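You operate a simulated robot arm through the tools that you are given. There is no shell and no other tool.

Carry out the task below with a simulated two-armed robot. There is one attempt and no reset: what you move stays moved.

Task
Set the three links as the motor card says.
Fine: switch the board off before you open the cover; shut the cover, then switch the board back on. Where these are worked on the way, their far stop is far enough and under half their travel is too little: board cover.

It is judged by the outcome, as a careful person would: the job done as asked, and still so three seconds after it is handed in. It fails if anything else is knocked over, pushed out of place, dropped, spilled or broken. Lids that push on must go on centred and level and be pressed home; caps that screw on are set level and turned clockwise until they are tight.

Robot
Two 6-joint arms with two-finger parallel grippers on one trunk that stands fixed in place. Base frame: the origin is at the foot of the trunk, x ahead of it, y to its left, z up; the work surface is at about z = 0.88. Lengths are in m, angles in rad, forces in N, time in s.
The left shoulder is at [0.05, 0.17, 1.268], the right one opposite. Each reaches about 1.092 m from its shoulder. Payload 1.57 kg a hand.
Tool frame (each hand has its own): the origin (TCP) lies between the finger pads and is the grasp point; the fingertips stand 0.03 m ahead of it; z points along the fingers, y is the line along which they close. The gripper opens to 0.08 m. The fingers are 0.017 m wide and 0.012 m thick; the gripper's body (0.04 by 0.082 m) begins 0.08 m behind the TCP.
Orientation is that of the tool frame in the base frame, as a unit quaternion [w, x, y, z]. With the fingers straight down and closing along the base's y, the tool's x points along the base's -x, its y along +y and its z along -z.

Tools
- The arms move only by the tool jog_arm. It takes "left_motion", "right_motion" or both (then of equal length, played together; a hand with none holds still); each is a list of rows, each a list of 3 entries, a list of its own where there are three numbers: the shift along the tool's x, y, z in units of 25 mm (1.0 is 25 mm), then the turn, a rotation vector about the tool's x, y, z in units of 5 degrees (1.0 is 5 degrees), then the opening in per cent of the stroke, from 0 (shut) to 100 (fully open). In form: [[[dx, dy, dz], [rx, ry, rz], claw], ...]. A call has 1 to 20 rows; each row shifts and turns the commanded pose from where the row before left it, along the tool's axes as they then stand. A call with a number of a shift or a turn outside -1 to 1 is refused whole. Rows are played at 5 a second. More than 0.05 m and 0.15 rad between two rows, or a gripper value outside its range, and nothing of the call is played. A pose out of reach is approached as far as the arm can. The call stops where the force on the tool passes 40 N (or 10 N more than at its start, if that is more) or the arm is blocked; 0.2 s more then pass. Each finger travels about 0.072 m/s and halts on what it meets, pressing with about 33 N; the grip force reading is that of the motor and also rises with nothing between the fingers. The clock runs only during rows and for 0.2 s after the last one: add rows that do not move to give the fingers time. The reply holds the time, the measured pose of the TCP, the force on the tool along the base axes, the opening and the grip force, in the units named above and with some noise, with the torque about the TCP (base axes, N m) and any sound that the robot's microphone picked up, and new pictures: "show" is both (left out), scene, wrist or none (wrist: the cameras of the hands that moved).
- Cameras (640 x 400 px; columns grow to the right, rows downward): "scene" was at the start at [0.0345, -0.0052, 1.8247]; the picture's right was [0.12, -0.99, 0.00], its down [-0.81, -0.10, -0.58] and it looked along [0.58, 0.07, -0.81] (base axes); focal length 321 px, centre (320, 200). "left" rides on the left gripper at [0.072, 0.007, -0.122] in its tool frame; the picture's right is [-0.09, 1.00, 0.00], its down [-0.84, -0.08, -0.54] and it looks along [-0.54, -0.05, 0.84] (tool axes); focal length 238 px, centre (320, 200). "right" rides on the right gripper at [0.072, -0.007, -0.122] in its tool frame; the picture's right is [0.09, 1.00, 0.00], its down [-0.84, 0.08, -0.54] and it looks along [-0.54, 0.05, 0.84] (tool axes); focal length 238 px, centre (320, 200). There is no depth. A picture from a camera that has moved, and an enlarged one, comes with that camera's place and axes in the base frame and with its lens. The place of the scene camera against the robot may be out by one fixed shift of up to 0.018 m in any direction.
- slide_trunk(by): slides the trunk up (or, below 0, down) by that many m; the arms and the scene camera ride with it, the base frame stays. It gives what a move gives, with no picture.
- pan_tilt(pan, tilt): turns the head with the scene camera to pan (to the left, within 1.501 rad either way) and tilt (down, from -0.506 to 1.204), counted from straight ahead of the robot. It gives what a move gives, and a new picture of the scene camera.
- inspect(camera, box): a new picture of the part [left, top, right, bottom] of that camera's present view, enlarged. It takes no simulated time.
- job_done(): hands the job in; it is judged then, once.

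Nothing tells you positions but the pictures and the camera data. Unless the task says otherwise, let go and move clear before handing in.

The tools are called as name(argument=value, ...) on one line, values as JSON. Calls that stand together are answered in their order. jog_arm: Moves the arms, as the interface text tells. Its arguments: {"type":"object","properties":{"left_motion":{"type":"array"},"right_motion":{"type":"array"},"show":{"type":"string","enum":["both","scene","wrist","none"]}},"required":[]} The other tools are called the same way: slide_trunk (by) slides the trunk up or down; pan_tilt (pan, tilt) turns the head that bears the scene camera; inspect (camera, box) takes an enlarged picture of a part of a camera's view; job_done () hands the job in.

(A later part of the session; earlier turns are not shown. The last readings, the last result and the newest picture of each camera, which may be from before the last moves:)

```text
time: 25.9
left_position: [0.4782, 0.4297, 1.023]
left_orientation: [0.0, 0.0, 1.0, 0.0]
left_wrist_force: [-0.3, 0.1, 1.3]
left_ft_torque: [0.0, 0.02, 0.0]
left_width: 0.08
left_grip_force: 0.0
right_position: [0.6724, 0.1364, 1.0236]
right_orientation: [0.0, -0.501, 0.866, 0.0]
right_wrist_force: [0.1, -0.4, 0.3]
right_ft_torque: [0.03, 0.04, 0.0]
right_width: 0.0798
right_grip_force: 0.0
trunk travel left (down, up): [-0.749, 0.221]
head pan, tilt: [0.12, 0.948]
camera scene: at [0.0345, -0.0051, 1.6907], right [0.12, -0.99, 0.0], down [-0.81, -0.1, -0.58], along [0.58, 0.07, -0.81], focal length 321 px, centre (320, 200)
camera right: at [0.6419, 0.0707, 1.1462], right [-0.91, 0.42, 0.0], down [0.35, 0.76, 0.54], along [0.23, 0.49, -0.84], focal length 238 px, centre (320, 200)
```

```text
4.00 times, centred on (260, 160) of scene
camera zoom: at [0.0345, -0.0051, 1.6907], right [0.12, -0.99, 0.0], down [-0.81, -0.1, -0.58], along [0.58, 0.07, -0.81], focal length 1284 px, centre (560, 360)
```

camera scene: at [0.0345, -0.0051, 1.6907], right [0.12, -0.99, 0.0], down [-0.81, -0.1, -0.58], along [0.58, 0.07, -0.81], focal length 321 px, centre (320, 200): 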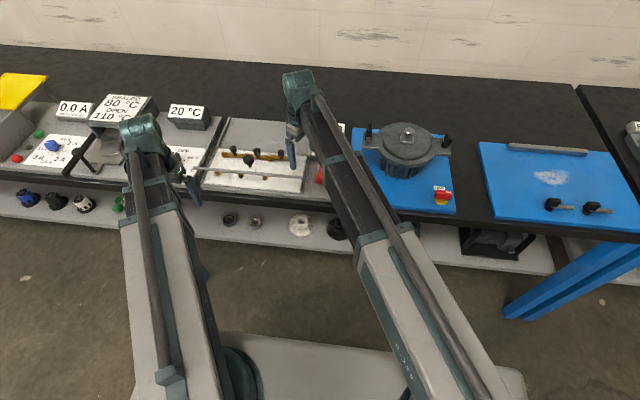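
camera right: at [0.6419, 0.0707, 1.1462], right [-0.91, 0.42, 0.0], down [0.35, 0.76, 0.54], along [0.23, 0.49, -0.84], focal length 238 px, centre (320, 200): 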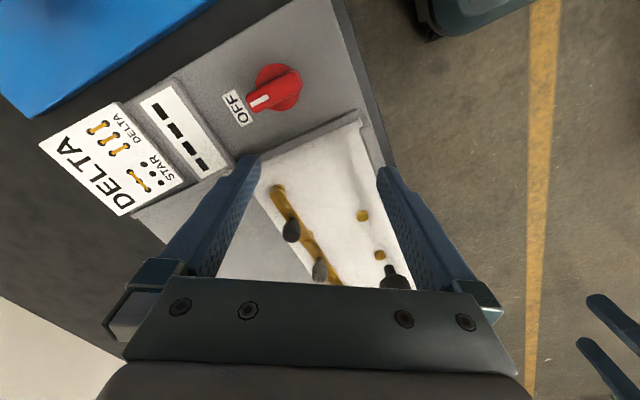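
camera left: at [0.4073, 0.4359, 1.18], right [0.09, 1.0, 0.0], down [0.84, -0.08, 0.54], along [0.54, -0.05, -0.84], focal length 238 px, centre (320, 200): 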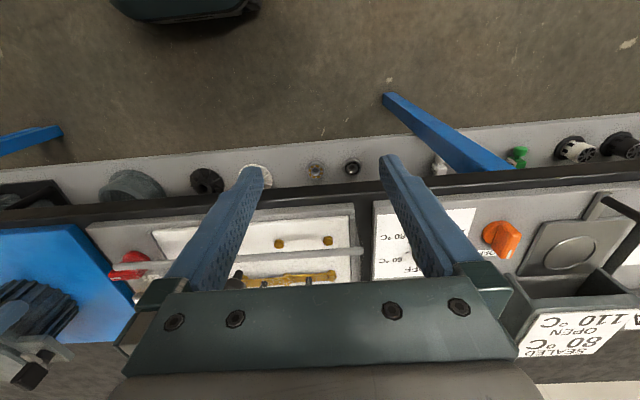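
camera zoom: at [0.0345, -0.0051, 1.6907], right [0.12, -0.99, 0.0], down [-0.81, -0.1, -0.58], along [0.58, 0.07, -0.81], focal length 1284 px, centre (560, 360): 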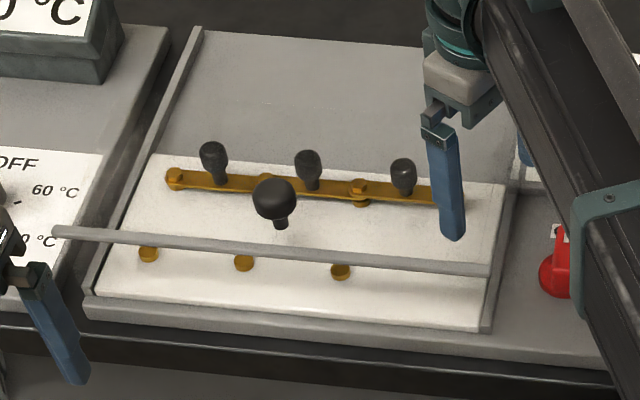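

The cover looks like a clear sheet at z≈0.95 with a lip bar in front and a knob at about (0.666, 0.287, 0.97), between rails running front to back—so it probably slides backward. I'll draw the right hand back and bring the left over the knob.

jog_arm(right_motion=[[[0, 0, 0], [0, 0, 1], 80], [[0, 0, 0], [0, 0, 1], 80], [[0, 0, 0], [0, 0, 1], 80], [[0, 0, 0], [0, 0, 1], 80], [[0, 0, 0], [0, 0, 1], 80], [[0, 0, 0], [0, 0, 1], 80], [[0, 0, 0], [0, 0, 1], 80], [[0, 0, 0], [0, 0, 1], 80], [[0, 0, 0], [0, 0, 1], 80], [[0, 0, 0], [0, 0, 1], 80], [[0, 0, 0], [0, 0, 1], 80], [[0, 0, 0], [0, 0, 1], 80], [[1, -0.2, 0], [0, 0, 0], 80], [[1, -0.2, 0], [0, 0, 0], 80], [[1, -0.6, 0], [0, 0, 0], 80], [[1, -1, 0], [0, 0, 0], 80], [[1, -1, 0], [0, 0, 0], 80], [[1, -1, 0], [0, 0, 0], 80]], show="none")

jog_arm(left_motion=[[[-0.4, -1, 0], [0, 0, 0], 100], [[-0.4, -1, 0], [0, 0, 0], 100], [[-0.4, -1, 0], [0, 0, 0], 100], [[-0.4, -1, 0], [0, 0, 0], 100], [[-0.4, -1, 0], [0, 0, 0], 100], [[-0.4, -0.7, 0], [0, 0, 0], 100]], show="both")

inspect(camera="left", box=[200, 80, 440, 280])

inspect(camera="scene", box=[180, 110, 340, 210])

```text
time: 29.7
left_position: [0.4784, 0.4307, 1.0244]
left_orientation: [0.001, 0.0, 1.0, 0.0]
left_wrist_force: [0.4, -1.6, 0.2]
left_ft_torque: [0.02, 0.01, 0.01]
left_width: 0.0799
left_grip_force: 0.1
right_position: [0.5218, 0.035, 1.0249]
right_orientation: [0.0, 0.0, 1.0, 0.0]
right_wrist_force: [-0.1, -0.3, 0.8]
right_ft_torque: [0.01, 0.01, 0.0]
right_width: 0.064
right_grip_force: 0.0
trunk travel left (down, up): [-0.749, 0.221]
head pan, tilt: [0.12, 0.948]
```

```text
time: 31.1
left_position: [0.5399, 0.285, 1.024]
left_orientation: [-0.001, 0.0, 1.0, -0.001]
left_wrist_force: [-0.5, 0.2, -0.7]
left_ft_torque: [0.01, 0.0, -0.04]
left_width: 0.08
left_grip_force: 0.1
right_position: [0.5233, 0.0363, 1.0237]
right_orientation: [0.0, 0.0, 1.0, 0.0]
right_wrist_force: [-0.3, 0.8, -0.7]
right_ft_torque: [0.0, 0.0, 0.03]
right_width: 0.0638
right_grip_force: 0.1
trunk travel left (down, up): [-0.749, 0.221]
head pan, tilt: [0.12, 0.948]
camera scene: at [0.0346, -0.0054, 1.6907], right [0.12, -0.99, 0.0], down [-0.81, -0.1, -0.58], along [0.58, 0.07, -0.81], focal length 321 px, centre (320, 200)
camera left: at [0.4679, 0.2927, 1.1459], right [0.09, 1.0, 0.0], down [0.84, -0.08, 0.54], along [0.54, -0.05, -0.84], focal length 238 px, centre (320, 200)
```

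scene: 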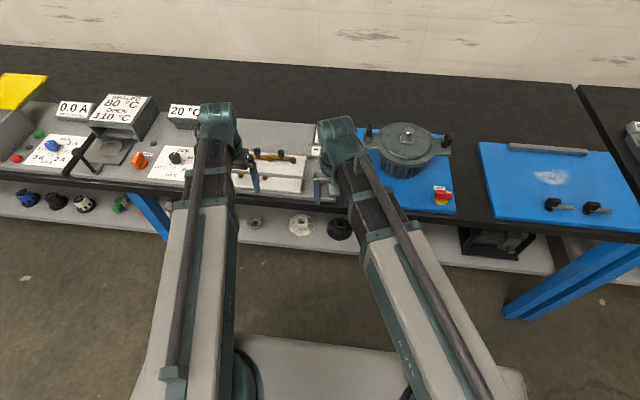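
left: 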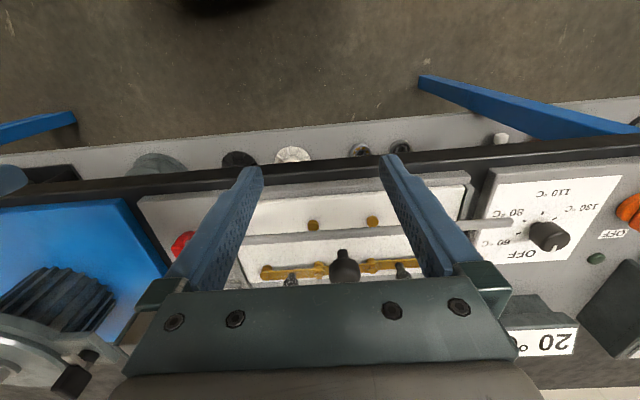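

```text
2.00 times, centred on (320, 180) of left
camera zoom: at [0.4679, 0.2927, 1.1459], right [0.09, 1.0, 0.0], down [0.84, -0.08, 0.54], along [0.54, -0.05, -0.84], focal length 477 px, centre (320, 240)
```

zoom: 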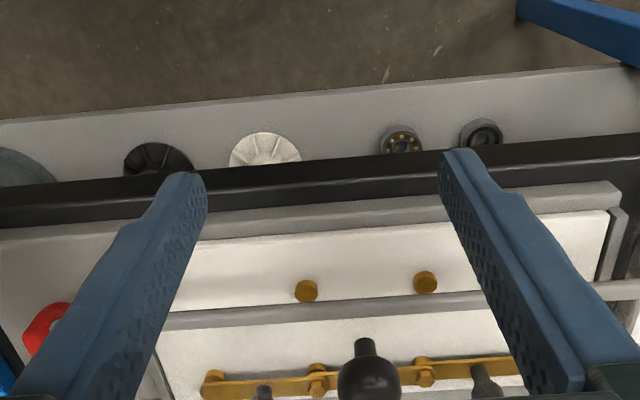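

```text
4.00 times, centred on (260, 160) of scene
camera zoom: at [0.0346, -0.0054, 1.6907], right [0.12, -0.99, 0.0], down [-0.81, -0.1, -0.58], along [0.58, 0.07, -0.81], focal length 1284 px, centre (560, 360)
```

zoom: 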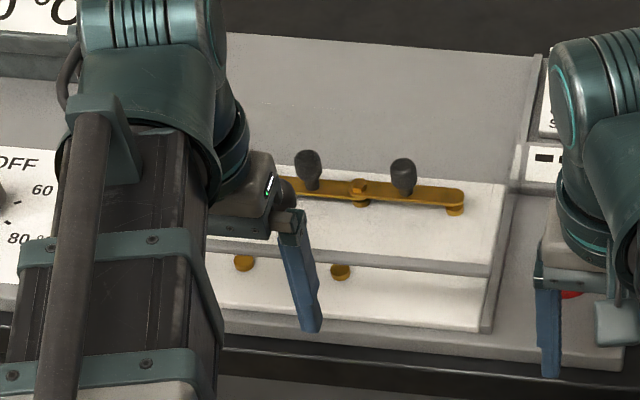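

The cover knob's ball looks to be at about (0.662, 0.300, 0.98). I'll bring the left hand over it with the fingers open on either side.

jog_arm(left_motion=[[[-0.7, 0.116, 0], [0, 0, 0], 100], [[-0.7, 0.116, 0], [0, 0, 0], 100], [[-0.7, 0.116, 0], [0, 0, 0], 100], [[-0.7, 0.116, 0], [0, 0, 0], 100], [[-0.7, 0.116, 0], [0, 0, 0], 100]], show="wrist")

inspect(camera="left", box=[220, 100, 420, 260])

```text
time: 32.3
left_position: [0.6273, 0.3004, 1.0238]
left_orientation: [0.0, 0.0, 1.0, 0.0]
left_wrist_force: [-0.2, 0.4, -0.2]
left_ft_torque: [0.02, -0.02, 0.0]
left_width: 0.08
left_grip_force: 0.1
right_position: [0.5228, 0.035, 1.0241]
right_orientation: [0.0, 0.0, 1.0, -0.001]
right_wrist_force: [0.3, -0.9, 0.5]
right_ft_torque: [0.0, -0.01, -0.04]
right_width: 0.0638
right_grip_force: 0.0
trunk travel left (down, up): [-0.749, 0.221]
head pan, tilt: [0.12, 0.948]
camera left: at [0.5555, 0.3076, 1.1458], right [0.09, 1.0, 0.0], down [0.84, -0.08, 0.54], along [0.54, -0.05, -0.84], focal length 238 px, centre (320, 200)
```

left: 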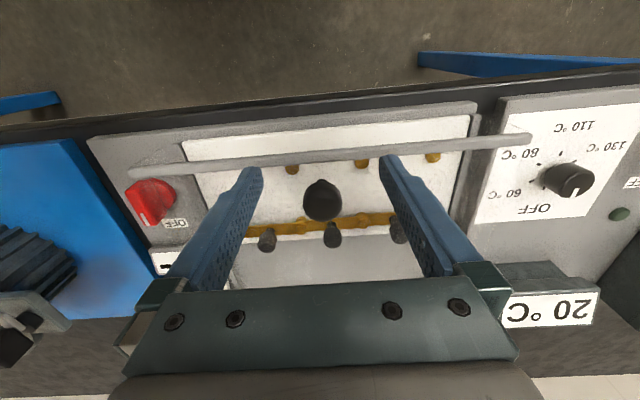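

```text
2.50 times, centred on (320, 180) of left
camera zoom: at [0.5555, 0.3076, 1.1458], right [0.09, 1.0, 0.0], down [0.84, -0.08, 0.54], along [0.54, -0.05, -0.84], focal length 596 px, centre (320, 250)
```

zoom: 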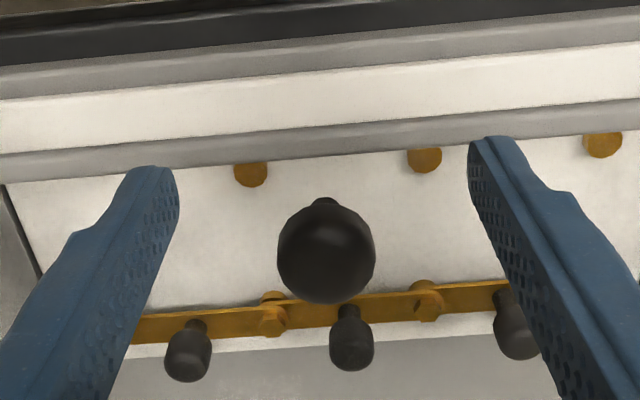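

jog_arm(left_motion=[[[-0.72, -0.03, 0], [0, 0, 0], 100], [[-0.72, -0.03, 0], [0, 0, 0], 100]], show="none")

inspect(camera="left", box=[220, 100, 420, 260])

```text
time: 32.9
left_position: [0.6629, 0.3001, 1.0233]
left_orientation: [0.0, 0.0, 1.0, 0.0]
left_wrist_force: [0.3, -1.3, -0.1]
left_ft_torque: [-0.02, 0.01, -0.04]
left_width: 0.0801
left_grip_force: 0.1
right_position: [0.5226, 0.0359, 1.0236]
right_orientation: [0.0, 0.0, 1.0, 0.001]
right_wrist_force: [-0.1, 0.4, -0.7]
right_ft_torque: [0.0, 0.03, -0.02]
right_width: 0.0639
right_grip_force: 0.1
trunk travel left (down, up): [-0.749, 0.221]
head pan, tilt: [0.12, 0.948]
```

```text
2.50 times, centred on (320, 180) of left
camera zoom: at [0.5914, 0.3062, 1.1458], right [0.09, 1.0, 0.0], down [0.84, -0.08, 0.54], along [0.54, -0.05, -0.84], focal length 596 px, centre (320, 250)
```

zoom: 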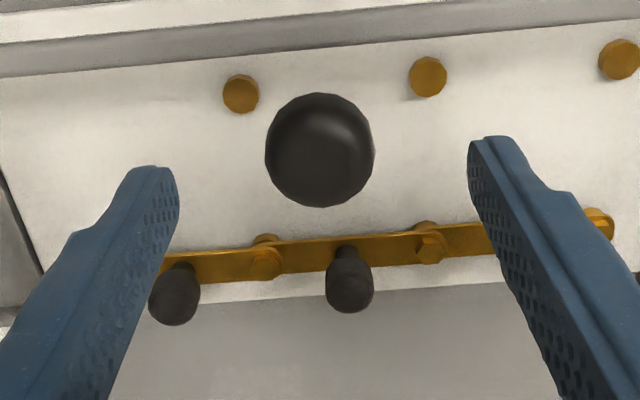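

jog_arm(left_motion=[[[0.12, 0, 0], [0, 0, 0], 100]], show="none")

slide_trunk(by=-0.023)

jog_arm(left_motion=[[[0, 0, 0], [0, 0, 0], 60], [[0, 0, 0], [0, 0, 0], 40], [[0, 0, 0], [0, 0, 0], 25], [[0, 0, 0], [0, 0, 0], 25]], show="wrist")

```text
time: 33.3
left_position: [0.6601, 0.2996, 1.0242]
left_orientation: [0.0, 0.0, 1.0, 0.0]
left_wrist_force: [0.1, -0.2, -1.0]
left_ft_torque: [-0.04, -0.01, -0.01]
left_width: 0.0802
left_grip_force: 0.0
right_position: [0.5219, 0.0361, 1.024]
right_orientation: [0.0, -0.001, 1.0, 0.0]
right_wrist_force: [-0.1, 1.0, -0.4]
right_ft_torque: [0.02, -0.02, 0.01]
right_width: 0.064
right_grip_force: 0.1
trunk travel left (down, up): [-0.749, 0.221]
head pan, tilt: [0.12, 0.948]
```

```text
time: 34.0
left_position: [0.6583, 0.2993, 1.0011]
left_orientation: [-0.001, 0.0, 1.0, -0.002]
left_wrist_force: [0.4, 0.9, -0.2]
left_ft_torque: [0.01, 0.02, 0.03]
left_width: 0.0801
left_grip_force: 0.0
right_position: [0.522, 0.0355, 1.0006]
right_orientation: [0.0, -0.001, 1.0, 0.0]
right_wrist_force: [0.2, 0.4, 0.0]
right_ft_torque: [0.02, 0.03, 0.02]
right_width: 0.0639
right_grip_force: 0.1
trunk travel left (down, up): [-0.726, 0.244]
head pan, tilt: [0.12, 0.948]
```

```text
time: 35.0
left_position: [0.6587, 0.2985, 1.0011]
left_orientation: [0.0, -0.001, 1.0, -0.001]
left_wrist_force: [-0.1, 3.2, 2.3]
left_ft_torque: [-0.46, 0.07, 0.01]
left_width: 0.0312
left_grip_force: 39.8
right_position: [0.522, 0.0359, 1.0004]
right_orientation: [-0.001, 0.0, 1.0, 0.0]
right_wrist_force: [0.2, 0.6, -0.3]
right_ft_torque: [0.01, 0.04, 0.0]
right_width: 0.064
right_grip_force: 0.1
trunk travel left (down, up): [-0.726, 0.244]
head pan, tilt: [0.12, 0.948]
camera left: at [0.5877, 0.3065, 1.1229], right [0.09, 1.0, 0.0], down [0.84, -0.08, 0.54], along [0.54, -0.05, -0.84], focal length 238 px, centre (320, 200)
```

left: 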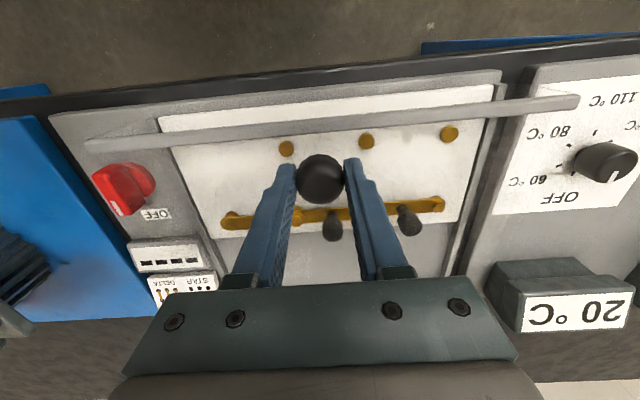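

Gripped the cover knob. I'll test a small pull toward +x.

jog_arm(left_motion=[[[-0.15, 0, 0], [0, 0, 0], 25], [[-0.15, 0, 0], [0, 0, 0], 25], [[0, 0, 0], [0, 0, 0], 25]], show="wrist")

```text
time: 35.8
left_position: [0.6659, 0.3005, 1.0016]
left_orientation: [0.0, 0.0, 1.0, 0.0]
left_wrist_force: [0.7, 3.4, 1.2]
left_ft_torque: [-0.54, 0.12, -0.03]
left_width: 0.0312
left_grip_force: 39.7
right_position: [0.5227, 0.0353, 1.0018]
right_orientation: [0.0, -0.001, 1.0, 0.0]
right_wrist_force: [-1.0, 0.3, 0.7]
right_ft_torque: [0.0, 0.01, -0.02]
right_width: 0.0639
right_grip_force: 0.1
trunk travel left (down, up): [-0.726, 0.244]
head pan, tilt: [0.12, 0.948]
camera left: at [0.5953, 0.3065, 1.1229], right [0.09, 1.0, 0.0], down [0.84, -0.08, 0.54], along [0.54, -0.05, -0.84], focal length 238 px, centre (320, 200)
```

left: 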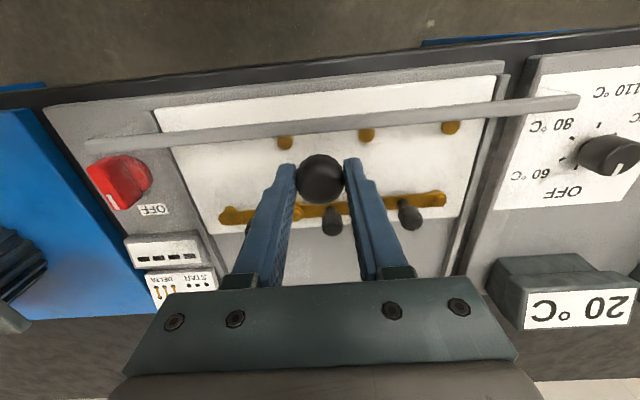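

The cover slides with the hand. I continue back toward its far stop.

jog_arm(left_motion=[[[-0.4, 0, 0], [0, 0, 0], 25], [[-0.4, 0, 0], [0, 0, 0], 25], [[-0.4, 0, 0], [0, 0, 0], 25], [[-0.4, 0, 0], [0, 0, 0], 25], [[-0.4, 0, 0], [0, 0, 0], 25], [[-0.4, 0, 0], [0, 0, 0], 25], [[-0.4, 0, 0], [0, 0, 0], 25], [[-0.4, 0, 0], [0, 0, 0], 25], [[-0.4, 0, 0], [0, 0, 0], 25], [[-0.4, 0, 0], [0, 0, 0], 25]], show="both")

```text
time: 38.0
left_position: [0.7659, 0.3009, 1.0005]
left_orientation: [-0.001, 0.0, 1.0, 0.0]
left_wrist_force: [1.1, 0.6, 1.0]
left_ft_torque: [-0.43, 0.33, 0.03]
left_width: 0.0313
left_grip_force: 39.7
right_position: [0.5223, 0.0355, 1.001]
right_orientation: [0.0, 0.0, 1.0, 0.0]
right_wrist_force: [-0.6, 0.0, 0.5]
right_ft_torque: [-0.02, 0.0, 0.0]
right_width: 0.0642
right_grip_force: 0.2
trunk travel left (down, up): [-0.726, 0.244]
head pan, tilt: [0.12, 0.948]
camera scene: at [0.0344, -0.0051, 1.6677], right [0.12, -0.99, 0.0], down [-0.81, -0.1, -0.58], along [0.58, 0.07, -0.81], focal length 321 px, centre (320, 200)
camera left: at [0.6955, 0.3065, 1.1229], right [0.09, 1.0, 0.0], down [0.84, -0.08, 0.54], along [0.54, -0.05, -0.84], focal length 238 px, centre (320, 200)
```

scene: 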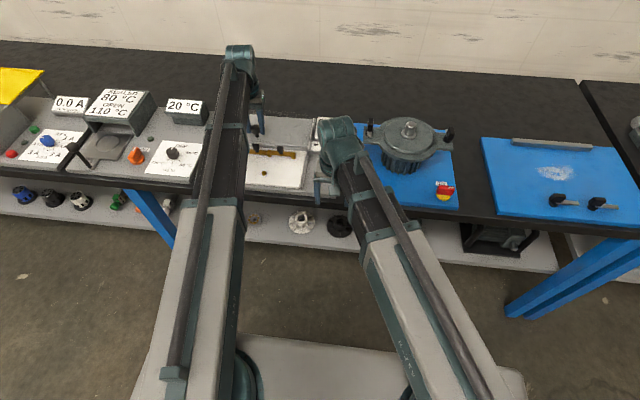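
left: 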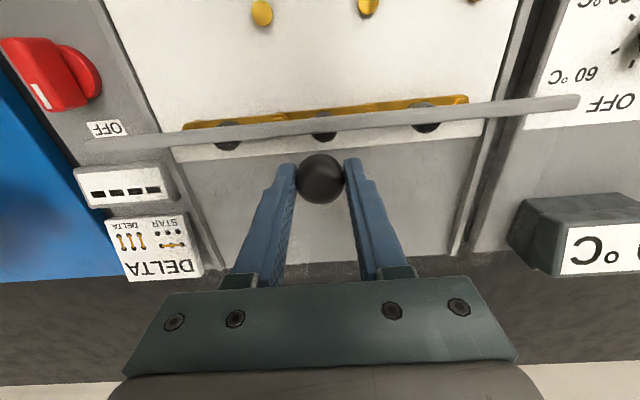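

jog_arm(left_motion=[[[-0.3, 0, 0], [0, 0, 0], 25], [[-0.3, 0, 0], [0, 0, 0], 25], [[-0.3, 0, 0], [0, 0, 0], 25], [[-0.3, 0, 0], [0, 0, 0], 25], [[-0.3, 0, 0], [0, 0, 0], 25], [[-0.3, 0, 0], [0, 0, 0], 25], [[-0.3, 0, 0], [0, 0, 0], 25], [[-0.3, 0, 0], [0, 0, 0], 25], [[-0.3, 0, 0], [0, 0, 0], 25], [[-0.3, 0, 0], [0, 0, 0], 25]], show="both")

```text
time: 40.2
left_position: [0.847, 0.2996, 0.9986]
left_orientation: [0.001, 0.0, 1.0, 0.001]
left_wrist_force: [-0.1, 0.0, -0.2]
left_ft_torque: [-0.02, 0.05, 0.01]
left_width: 0.02
left_grip_force: 0.1
right_position: [0.524, 0.0361, 0.9997]
right_orientation: [-0.001, 0.0, 1.0, 0.0]
right_wrist_force: [1.8, 0.9, -1.1]
right_ft_torque: [-0.01, 0.02, 0.04]
right_width: 0.0642
right_grip_force: 0.1
trunk travel left (down, up): [-0.726, 0.244]
head pan, tilt: [0.12, 0.948]
camera scene: at [0.0371, -0.005, 1.6678], right [0.12, -0.99, 0.0], down [-0.81, -0.1, -0.58], along [0.58, 0.07, -0.81], focal length 321 px, centre (320, 200)
camera left: at [0.7751, 0.3063, 1.1217], right [0.09, 1.0, 0.0], down [0.84, -0.08, 0.54], along [0.54, -0.05, -0.84], focal length 238 px, centre (320, 200)
```

scene: 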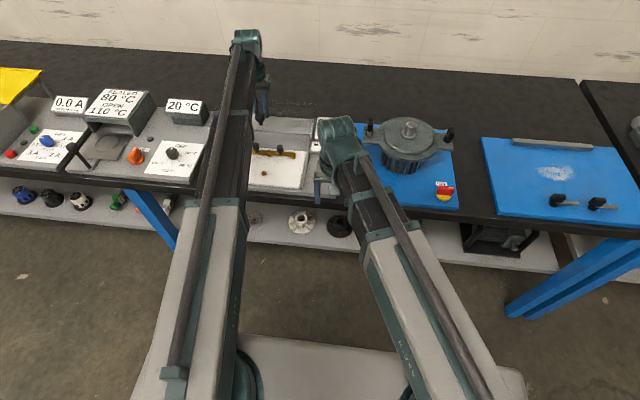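
left: 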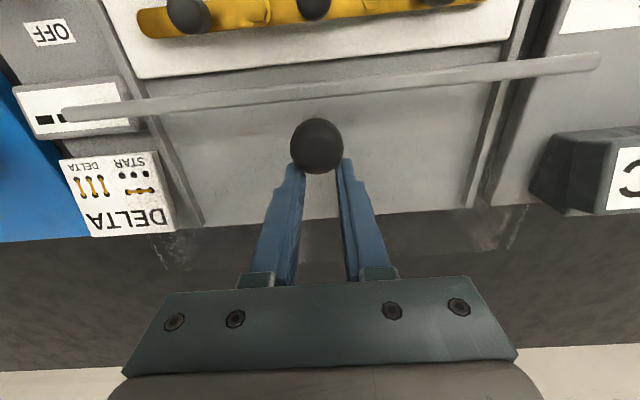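

The knob slid out of the grip when the cover reached its stop (knob now at about x=0.825, ~0.165 m of travel). I open the fingers and raise clear, then check.

jog_arm(left_motion=[[[0, 0, 0], [0, 0, 0], 60], [[0, 0, 0], [0, 0, 0], 100], [[0, 0, 0], [0, 0, 0], 100]], show="none")

slide_trunk(by=0.06)

jog_arm(left_motion=[[[1, 0.8, 0], [0, 0, 0], 100], [[1, 0.8, 0], [0, 0, 0], 100], [[1, 0.8, 0], [0, 0, 0], 100], [[1, 0.8, 0], [0, 0, 0], 100], [[1, 0.8, 0], [0, 0, 0], 100], [[1, 0.8, 0], [0, 0, 0], 100], [[1, 0.8, 0], [0, 0, 0], 100], [[1, 0.8, 0], [0, 0, 0], 100], [[1, 0, 0], [0, 0, 0], 100], [[1, 0, 0], [0, 0, 0], 100], [[1, 0, 0], [0, 0, 0], 100], [[1, 0, 0], [0, 0, 0], 100]], show="both")

inspect(camera="scene", box=[180, 110, 340, 210])

```text
time: 41.0
left_position: [0.8423, 0.2999, 0.9999]
left_orientation: [0.001, -0.001, 1.0, 0.0]
left_wrist_force: [0.0, -0.7, 0.1]
left_ft_torque: [-0.02, 0.02, -0.03]
left_width: 0.08
left_grip_force: 0.0
right_position: [0.5229, 0.0358, 1.0013]
right_orientation: [0.0, 0.001, 1.0, 0.0]
right_wrist_force: [-0.7, 0.0, 0.2]
right_ft_torque: [0.0, -0.02, -0.01]
right_width: 0.064
right_grip_force: 0.0
trunk travel left (down, up): [-0.726, 0.244]
head pan, tilt: [0.12, 0.948]
```

```text
time: 42.0
left_position: [0.8418, 0.3002, 1.0602]
left_orientation: [0.001, 0.0, 1.0, 0.0]
left_wrist_force: [-0.3, 0.2, 0.1]
left_ft_torque: [-0.03, 0.0, 0.02]
left_width: 0.0797
left_grip_force: 0.1
right_position: [0.5223, 0.0359, 1.0621]
right_orientation: [0.001, 0.0, 1.0, -0.001]
right_wrist_force: [0.0, 0.2, 0.3]
right_ft_torque: [0.02, -0.01, 0.01]
right_width: 0.0643
right_grip_force: 0.1
trunk travel left (down, up): [-0.786, 0.184]
head pan, tilt: [0.12, 0.948]
```

```text
time: 44.6
left_position: [0.54, 0.4595, 1.0602]
left_orientation: [0.0, 0.001, 1.0, 0.0]
left_wrist_force: [-0.3, -0.1, 0.5]
left_ft_torque: [-0.01, 0.01, -0.01]
left_width: 0.08
left_grip_force: 0.1
right_position: [0.5218, 0.0348, 1.0611]
right_orientation: [0.0, 0.0, 1.0, -0.001]
right_wrist_force: [0.4, -0.2, -0.2]
right_ft_torque: [0.0, 0.02, 0.01]
right_width: 0.0641
right_grip_force: 0.0
trunk travel left (down, up): [-0.786, 0.184]
head pan, tilt: [0.12, 0.948]
camera scene: at [0.0341, -0.0052, 1.7277], right [0.12, -0.99, 0.0], down [-0.81, -0.1, -0.58], along [0.58, 0.07, -0.81], focal length 321 px, centre (320, 200)
camera left: at [0.4691, 0.4661, 1.183], right [0.09, 1.0, 0.0], down [0.84, -0.08, 0.54], along [0.54, -0.05, -0.84], focal length 238 px, centre (320, 200)
```

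scene: 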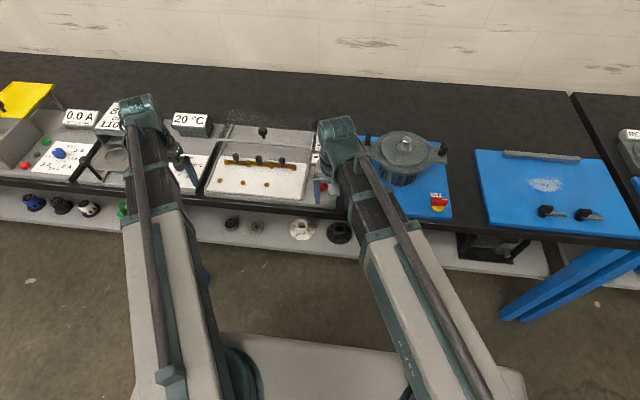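
left: 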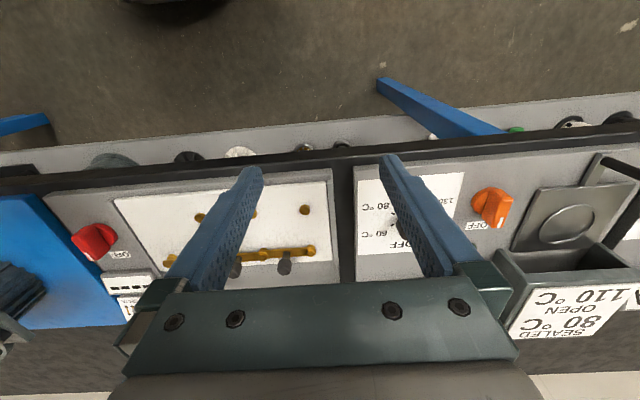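

```text
4.00 times, centred on (260, 160) of scene
camera zoom: at [0.0341, -0.0052, 1.7277], right [0.12, -0.99, 0.0], down [-0.81, -0.1, -0.58], along [0.58, 0.07, -0.81], focal length 1284 px, centre (560, 360)
```

zoom: 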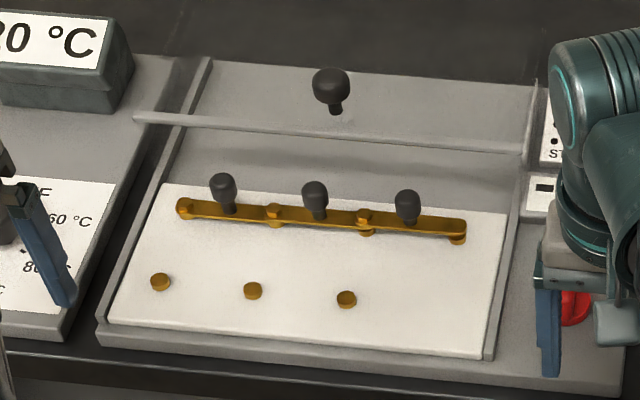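

The cover is open at its stop. Each link pivots at its left (+y) hex bolt, so each has to swing 90° clockwise so its free end lands on the front post. I'll take close views with the left camera.

jog_arm(left_motion=[[[-0.57, -0.91, 0], [0, 0, 0], 50], [[-0.57, -0.91, 0], [0, 0, 0], 50], [[-0.57, -0.91, 0], [0, 0, 0], 50], [[-0.57, -0.91, 0], [0, 0, 0], 50], [[-0.57, -0.91, 0], [0, 0, 0], 50], [[-0.57, -0.91, 0], [0, 0, 0], 50], [[-0.57, -0.91, 0], [0, 0, 0], 50]], show="wrist")

inspect(camera="left", box=[160, 100, 480, 300])

```text
time: 46.2
left_position: [0.6408, 0.3003, 1.0598]
left_orientation: [0.0, 0.0, 1.0, 0.001]
left_wrist_force: [-0.4, 0.1, -0.4]
left_ft_torque: [0.03, 0.02, 0.03]
left_width: 0.0398
left_grip_force: 0.0
right_position: [0.5231, 0.0357, 1.0597]
right_orientation: [0.0, -0.001, 1.0, 0.0]
right_wrist_force: [0.6, -0.3, 1.0]
right_ft_torque: [-0.01, -0.03, -0.01]
right_width: 0.0639
right_grip_force: 0.1
trunk travel left (down, up): [-0.786, 0.184]
head pan, tilt: [0.12, 0.948]
camera left: at [0.5699, 0.3059, 1.1829], right [0.09, 1.0, 0.0], down [0.84, -0.08, 0.54], along [0.54, -0.05, -0.84], focal length 238 px, centre (320, 200)
```

left: 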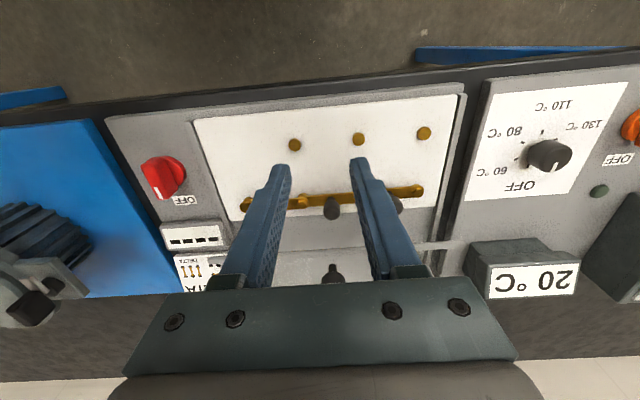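

```text
2.00 times, centred on (320, 200) of left
camera zoom: at [0.5699, 0.3059, 1.1829], right [0.09, 1.0, 0.0], down [0.84, -0.08, 0.54], along [0.54, -0.05, -0.84], focal length 477 px, centre (320, 200)
```

zoom: 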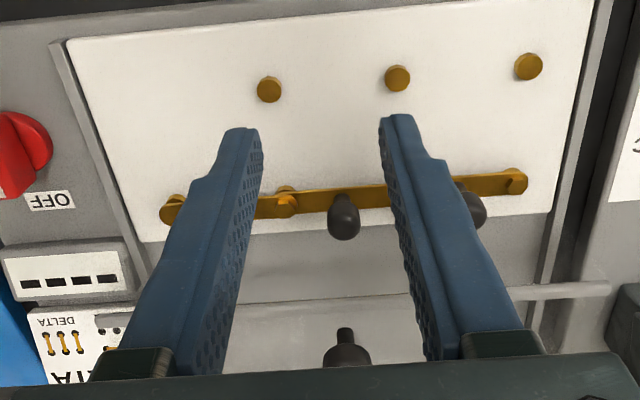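

Geometry: front posts at x≈0.668, pivots at x≈0.747, y≈0.423/0.344/0.266; the knobs sit mid-link (radius ≈0.039) with tops near z 0.946. I'll put the left hand over the right-most (‑y) link knob at (0.747, 0.2265) and turn the gripper −90°.

jog_arm(left_motion=[[[-0.85, -0.59, 0], [0, 0, 0], 55], [[-0.85, -0.59, 0], [0, 0, 0], 55], [[-0.85, -0.59, 0], [0, 0, 0], 55], [[-0.85, -0.59, 0], [0, 0, 0], 55], [[-0.85, -0.59, 0], [0, 0, 0], 55]], show="none")

jog_arm(left_motion=[[[0, 0, 0], [0, 0, -1], 55], [[0, 0, 0], [0, 0, -1], 55], [[0, 0, 0], [0, 0, -1], 55], [[0, 0, 0], [0, 0, -1], 55], [[0, 0, 0], [0, 0, -1], 55], [[0, 0, 0], [0, 0, -1], 55], [[0, 0, 0], [0, 0, -1], 55], [[0, 0, 0], [0, 0, -1], 55], [[0, 0, 0], [0, 0, -1], 55], [[0, 0, 0], [0, 0, -1], 55], [[0, 0, 0], [0, 0, -1], 55], [[0, 0, 0], [0, 0, -1], 55], [[0, 0, 0], [0, 0, -1], 55], [[0, 0, 0], [0, 0, -1], 55], [[0, 0, 0], [0, 0, -1], 55], [[0, 0, 0], [0, 0, -1], 55], [[0, 0, 0], [0, 0, -1], 55], [[0, 0, 0], [0, 0, -1], 55]], show="both")

inspect(camera="left", box=[200, 60, 440, 210])

```text
time: 47.4
left_position: [0.7476, 0.2252, 1.0607]
left_orientation: [0.0, 0.0, 1.0, 0.001]
left_wrist_force: [-0.3, 0.3, -0.3]
left_ft_torque: [-0.01, 0.0, 0.0]
left_width: 0.0439
left_grip_force: 0.1
right_position: [0.5229, 0.0352, 1.0614]
right_orientation: [0.0, 0.0, 1.0, 0.0]
right_wrist_force: [0.7, 0.6, 0.0]
right_ft_torque: [0.04, 0.03, -0.01]
right_width: 0.0636
right_grip_force: 0.0
trunk travel left (down, up): [-0.786, 0.184]
head pan, tilt: [0.12, 0.948]
```

```text
time: 51.2
left_position: [0.7476, 0.2253, 1.0607]
left_orientation: [0.0, 0.708, -0.706, 0.0]
left_wrist_force: [0.0, -0.4, -0.2]
left_ft_torque: [0.0, 0.01, 0.02]
left_width: 0.0438
left_grip_force: 0.1
right_position: [0.5227, 0.0365, 1.061]
right_orientation: [0.0, 0.0, 1.0, 0.0]
right_wrist_force: [-0.3, -0.8, -0.4]
right_ft_torque: [-0.01, 0.03, 0.0]
right_width: 0.0643
right_grip_force: 0.1
trunk travel left (down, up): [-0.786, 0.184]
head pan, tilt: [0.12, 0.948]
camera scene: at [0.0345, -0.0052, 1.7277], right [0.12, -0.99, 0.0], down [-0.81, -0.1, -0.58], along [0.58, 0.07, -0.81], focal length 321 px, centre (320, 200)
camera left: at [0.7412, 0.1539, 1.1829], right [-1.0, 0.09, 0.0], down [0.08, 0.84, 0.54], along [0.05, 0.54, -0.84], focal length 238 px, centre (320, 200)
```

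scene: 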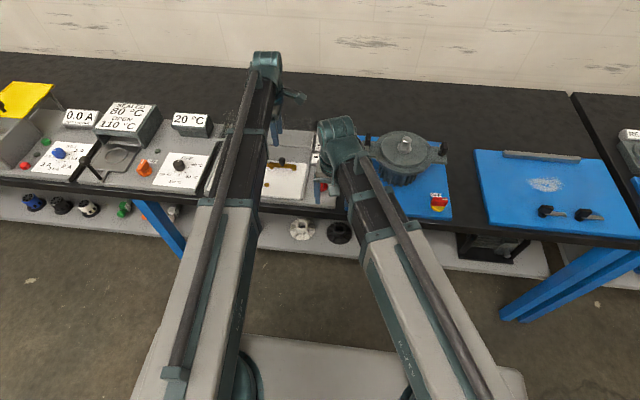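
left: 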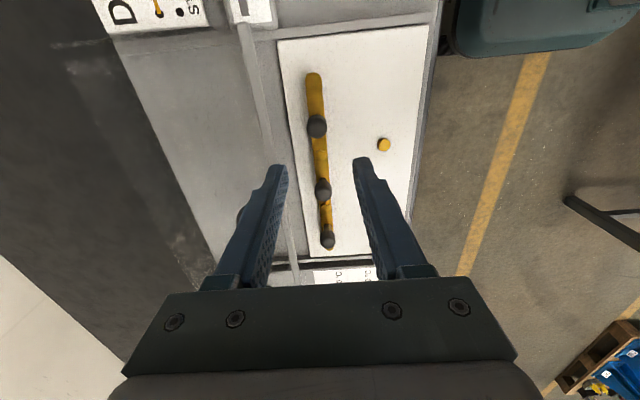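

```text
2.67 times, centred on (320, 135) of left
camera zoom: at [0.7412, 0.1539, 1.1829], right [-1.0, 0.09, 0.0], down [0.08, 0.84, 0.54], along [0.05, 0.54, -0.84], focal length 636 px, centre (320, 373)
```

zoom: 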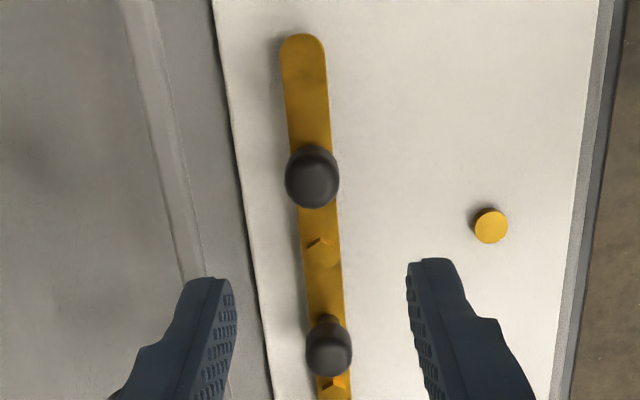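

jog_arm(left_motion=[[[0, -0.06, 0], [0, 0, 0], 55]], show="none")

slide_trunk(by=-0.08)

inspect(camera="left", box=[200, 60, 440, 210])

```text
time: 51.6
left_position: [0.7484, 0.2263, 1.0609]
left_orientation: [0.0, 0.708, -0.707, 0.0]
left_wrist_force: [0.5, -0.5, -0.2]
left_ft_torque: [-0.02, 0.01, 0.0]
left_width: 0.0442
left_grip_force: 0.1
right_position: [0.5233, 0.0358, 1.0611]
right_orientation: [-0.001, 0.0, 1.0, 0.0]
right_wrist_force: [0.7, 0.9, 1.4]
right_ft_torque: [0.03, 0.01, -0.01]
right_width: 0.0639
right_grip_force: 0.1
trunk travel left (down, up): [-0.786, 0.184]
head pan, tilt: [0.12, 0.948]
```

```text
time: 52.8
left_position: [0.7482, 0.2261, 0.9794]
left_orientation: [0.0, -0.707, 0.707, 0.001]
left_wrist_force: [0.7, 0.5, 0.5]
left_ft_torque: [0.02, 0.0, 0.03]
left_width: 0.0443
left_grip_force: 0.2
right_position: [0.5218, 0.0355, 0.9815]
right_orientation: [0.001, 0.0, 1.0, 0.0]
right_wrist_force: [0.0, 0.5, -0.2]
right_ft_torque: [0.0, 0.01, 0.01]
right_width: 0.064
right_grip_force: 0.0
trunk travel left (down, up): [-0.706, 0.264]
head pan, tilt: [0.12, 0.948]
```

```text
2.67 times, centred on (320, 135) of left
camera zoom: at [0.7425, 0.1541, 1.103], right [-1.0, 0.09, 0.0], down [0.08, 0.84, 0.54], along [0.05, 0.54, -0.84], focal length 636 px, centre (320, 373)
```

zoom: 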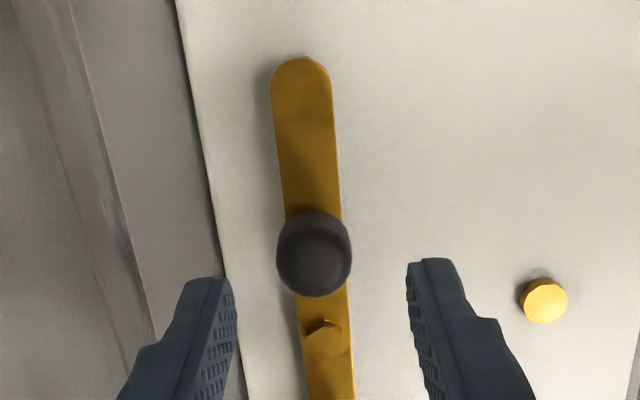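

jog_arm(left_motion=[[[0.05, -0.08, 0], [0, 0, 0], 55]], show="none")

slide_trunk(by=-0.036)

jog_arm(left_motion=[[[0, 0, 0], [0, 0, 0], 35], [[0, 0, 0], [0, 0, 0], 20], [[0, 0, 0], [0, 0, 0], 15], [[0, 0, 0], [0, 0, 0], 15]], show="wrist")

```text
time: 53.2
left_position: [0.7507, 0.2252, 0.9804]
left_orientation: [0.0, 0.707, -0.707, 0.001]
left_wrist_force: [0.2, 0.7, 0.7]
left_ft_torque: [0.0, 0.0, 0.01]
left_width: 0.044
left_grip_force: 0.0
right_position: [0.5228, 0.0349, 0.9811]
right_orientation: [0.0, 0.0, 1.0, 0.001]
right_wrist_force: [-0.5, 0.1, 0.1]
right_ft_torque: [-0.02, 0.02, 0.02]
right_width: 0.064
right_grip_force: 0.1
trunk travel left (down, up): [-0.706, 0.264]
head pan, tilt: [0.12, 0.948]
```

```text
time: 54.0
left_position: [0.7508, 0.2242, 0.9445]
left_orientation: [0.0, 0.707, -0.707, 0.0]
left_wrist_force: [0.2, 0.4, -1.0]
left_ft_torque: [-0.04, 0.01, -0.02]
left_width: 0.0441
left_grip_force: 0.1
right_position: [0.5224, 0.0359, 0.9446]
right_orientation: [0.0, 0.0, 1.0, -0.001]
right_wrist_force: [-0.7, -0.1, 0.0]
right_ft_torque: [-0.03, 0.0, 0.0]
right_width: 0.064
right_grip_force: 0.1
trunk travel left (down, up): [-0.67, 0.3]
head pan, tilt: [0.12, 0.948]
```

```text
time: 55.0
left_position: [0.7508, 0.2251, 0.9447]
left_orientation: [0.0, -0.707, 0.707, 0.0]
left_wrist_force: [-3.0, -0.4, -2.7]
left_ft_torque: [-0.04, -0.38, 0.02]
left_width: 0.021
left_grip_force: 34.2
right_position: [0.523, 0.0341, 0.9459]
right_orientation: [0.0, 0.0, 1.0, 0.0]
right_wrist_force: [-0.2, -0.5, 0.2]
right_ft_torque: [0.01, -0.03, -0.04]
right_width: 0.0638
right_grip_force: 0.1
trunk travel left (down, up): [-0.67, 0.3]
head pan, tilt: [0.12, 0.948]
camera left: at [0.7441, 0.153, 1.0669], right [-1.0, 0.09, 0.0], down [0.08, 0.84, 0.54], along [0.05, 0.54, -0.84], focal length 238 px, centre (320, 200)
```

left: 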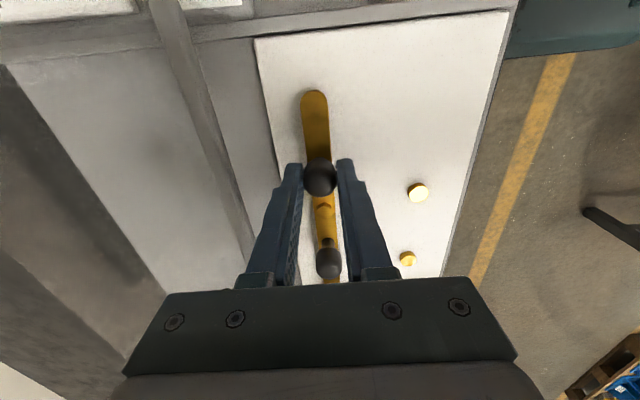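

Knob gripped (21 mm). I swing the link clockwise around its pivot, first 15° as a test.

jog_arm(left_motion=[[[-0.006, 0.1367, 0], [0, 0, 1], 15], [[-0.006, 0.1367, 0], [0, 0, 1], 15], [[-0.006, 0.1367, 0], [0, 0, 1], 15]], show="wrist")

```text
time: 55.8
left_position: [0.7397, 0.2265, 0.9429]
left_orientation: [0.0, -0.608, 0.794, 0.0]
left_wrist_force: [-3.6, 0.4, -1.8]
left_ft_torque: [-0.03, -0.29, 0.09]
left_width: 0.0212
left_grip_force: 34.6
right_position: [0.5222, 0.0343, 0.9448]
right_orientation: [0.0, 0.001, 1.0, 0.0]
right_wrist_force: [-0.6, 0.6, 0.2]
right_ft_torque: [0.02, 0.03, 0.02]
right_width: 0.0641
right_grip_force: 0.1
trunk travel left (down, up): [-0.67, 0.3]
head pan, tilt: [0.12, 0.948]
camera left: at [0.7154, 0.1584, 1.0669], right [-0.94, 0.35, 0.0], down [0.29, 0.79, 0.54], along [0.19, 0.51, -0.84], focal length 238 px, centre (320, 200)
```

left: 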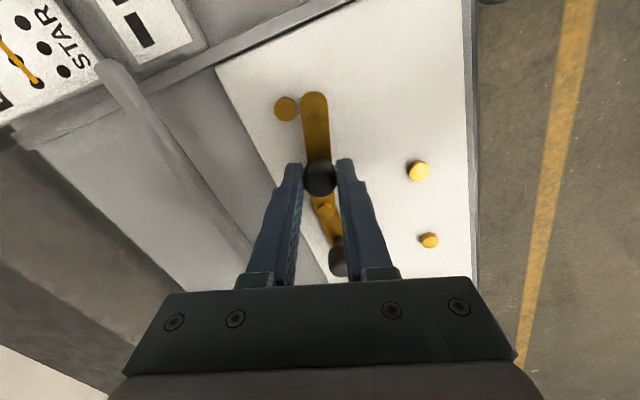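

The link swings as expected with low force. I continue the remaining 75°.

jog_arm(left_motion=[[[-0.006, 0.1367, 0], [0, 0, 1], 15], [[-0.006, 0.1367, 0], [0, 0, 1], 15], [[-0.006, 0.1367, 0], [0, 0, 1], 15], [[-0.006, 0.1367, 0], [0, 0, 1], 15], [[-0.006, 0.1367, 0], [0, 0, 1], 15], [[-0.006, 0.1367, 0], [0, 0, 1], 15], [[-0.006, 0.1367, 0], [0, 0, 1], 15], [[-0.006, 0.1367, 0], [0, 0, 1], 15], [[-0.006, 0.1367, 0], [0, 0, 1], 15], [[-0.006, 0.1367, 0], [0, 0, 1], 15], [[-0.006, 0.1367, 0], [0, 0, 1], 15], [[-0.006, 0.1367, 0], [0, 0, 1], 15], [[-0.006, 0.1367, 0], [0, 0, 1], 15], [[-0.006, 0.1367, 0], [0, 0, 1], 15], [[-0.006, 0.1367, 0], [0, 0, 1], 15], [[0, 0, 0], [0, 0, 0], 15]], show="wrist")

inspect(camera="left", box=[200, 60, 440, 210])

```text
time: 59.2
left_position: [0.7086, 0.2644, 0.9452]
left_orientation: [0.0, 0.001, 1.0, 0.0]
left_wrist_force: [-8.5, 2.4, -6.0]
left_ft_torque: [-0.25, 0.32, 0.07]
left_width: 0.0212
left_grip_force: 34.3
right_position: [0.5216, 0.0358, 0.9446]
right_orientation: [-0.001, 0.0, 1.0, 0.0]
right_wrist_force: [0.3, -0.2, -0.2]
right_ft_torque: [-0.01, -0.01, -0.01]
right_width: 0.0642
right_grip_force: 0.0
trunk travel left (down, up): [-0.67, 0.3]
head pan, tilt: [0.12, 0.948]
camera left: at [0.639, 0.2702, 1.0671], right [0.09, 1.0, 0.0], down [0.84, -0.08, 0.54], along [0.54, -0.05, -0.84], focal length 238 px, centre (320, 200)
```

left: 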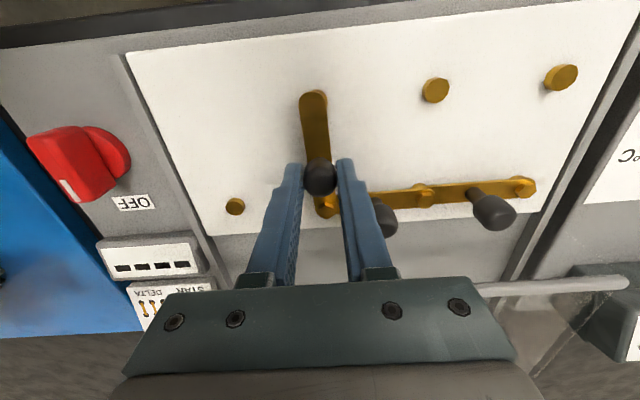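

```text
2.67 times, centred on (320, 135) of left
camera zoom: at [0.639, 0.2702, 1.0671], right [0.09, 1.0, 0.0], down [0.84, -0.08, 0.54], along [0.54, -0.05, -0.84], focal length 636 px, centre (320, 373)
```

zoom: 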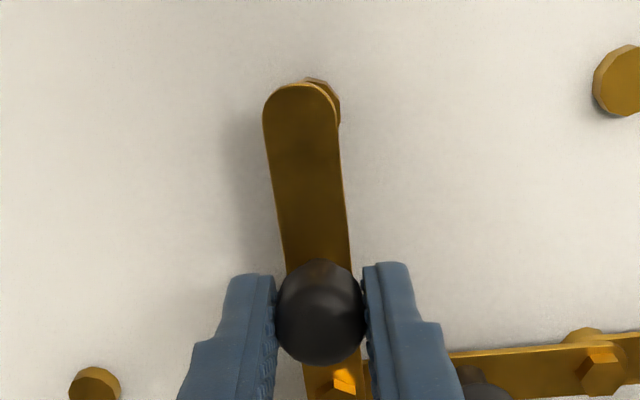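

The link lies nearly over its front post but appears ~2–3° short. I'll nudge it a bit further.

jog_arm(left_motion=[[[0, 0.07, 0], [0, 0, 0.5], 15], [[0, 0, 0], [0, 0, 0], 15]], show="none")

inspect(camera="left", box=[200, 60, 440, 210])

```text
time: 59.8
left_position: [0.7105, 0.2647, 0.9439]
left_orientation: [-0.001, 0.023, 1.0, 0.0]
left_wrist_force: [-9.8, -2.7, -6.8]
left_ft_torque: [0.41, 0.43, 0.04]
left_width: 0.021
left_grip_force: 34.3
right_position: [0.522, 0.0354, 0.9441]
right_orientation: [0.0, 0.001, 1.0, 0.0]
right_wrist_force: [0.1, -1.3, 0.0]
right_ft_torque: [-0.01, 0.0, 0.0]
right_width: 0.0641
right_grip_force: 0.1
trunk travel left (down, up): [-0.67, 0.3]
head pan, tilt: [0.12, 0.948]
```

```text
2.67 times, centred on (320, 135) of left
camera zoom: at [0.6394, 0.2747, 1.0671], right [0.14, 0.99, 0.0], down [0.83, -0.11, 0.54], along [0.54, -0.07, -0.84], focal length 636 px, centre (320, 373)
```

zoom: 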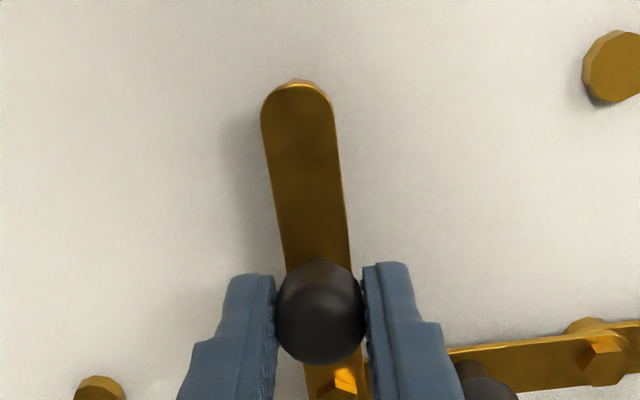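

The link is now centred on its post. I release, raise, and check.

jog_arm(left_motion=[[[0, 0, 0], [0, 0, 0], 35], [[0, 0, 0], [0, 0, 0], 55], [[0, 0, 0], [0, 0, 0], 55]], show="none")

inspect(camera="left", box=[200, 60, 440, 210])

slide_trunk(by=0.06)

inspect(camera="left", box=[160, 60, 480, 260])

```text
time: 60.6
left_position: [0.7102, 0.2652, 0.9443]
left_orientation: [0.001, 0.021, 1.0, 0.0]
left_wrist_force: [0.0, -0.5, 1.0]
left_ft_torque: [-0.01, -0.01, -0.05]
left_width: 0.044
left_grip_force: 0.1
right_position: [0.5215, 0.0352, 0.9449]
right_orientation: [0.001, -0.001, 1.0, 0.0]
right_wrist_force: [0.7, -0.4, -0.1]
right_ft_torque: [0.01, 0.01, 0.05]
right_width: 0.064
right_grip_force: 0.0
trunk travel left (down, up): [-0.67, 0.3]
head pan, tilt: [0.12, 0.948]
```

```text
2.67 times, centred on (320, 135) of left
camera zoom: at [0.64, 0.2749, 1.0669], right [0.14, 0.99, 0.0], down [0.83, -0.11, 0.54], along [0.54, -0.07, -0.84], focal length 636 px, centre (320, 373)
```

zoom: 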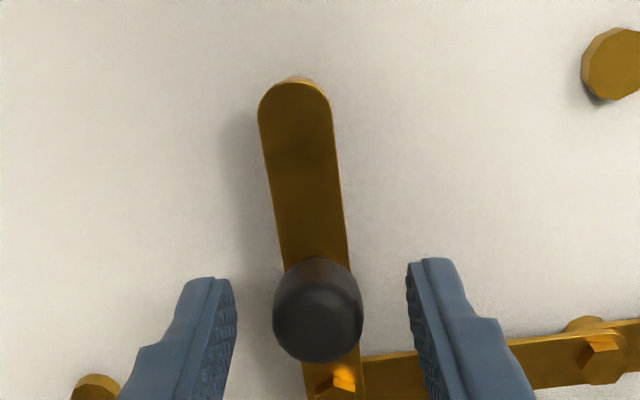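

```text
time: 61.6
left_position: [0.7115, 0.2667, 1.0036]
left_orientation: [0.0, 0.022, 1.0, 0.0]
left_wrist_force: [0.1, 0.8, -0.2]
left_ft_torque: [0.01, 0.0, 0.0]
left_width: 0.0437
left_grip_force: 0.2
right_position: [0.5224, 0.0355, 1.0042]
right_orientation: [0.0, 0.0, 1.0, 0.0]
right_wrist_force: [0.2, -0.2, -0.2]
right_ft_torque: [0.01, -0.03, 0.04]
right_width: 0.0641
right_grip_force: 0.0
trunk travel left (down, up): [-0.73, 0.24]
head pan, tilt: [0.12, 0.948]
```

```text
2.00 times, centred on (320, 160) of left
camera zoom: at [0.64, 0.2749, 1.1268], right [0.14, 0.99, 0.0], down [0.83, -0.11, 0.54], along [0.54, -0.07, -0.84], focal length 477 px, centre (320, 280)
```

zoom: 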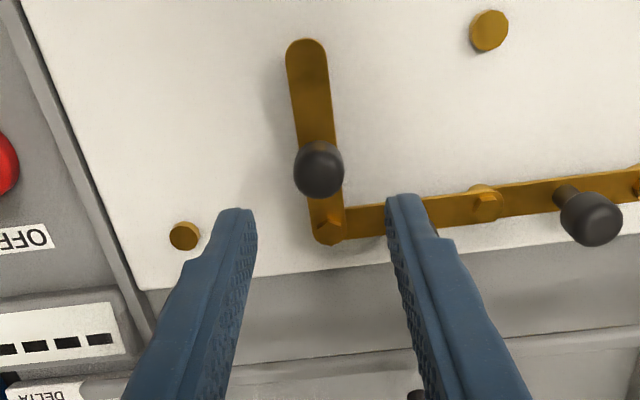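

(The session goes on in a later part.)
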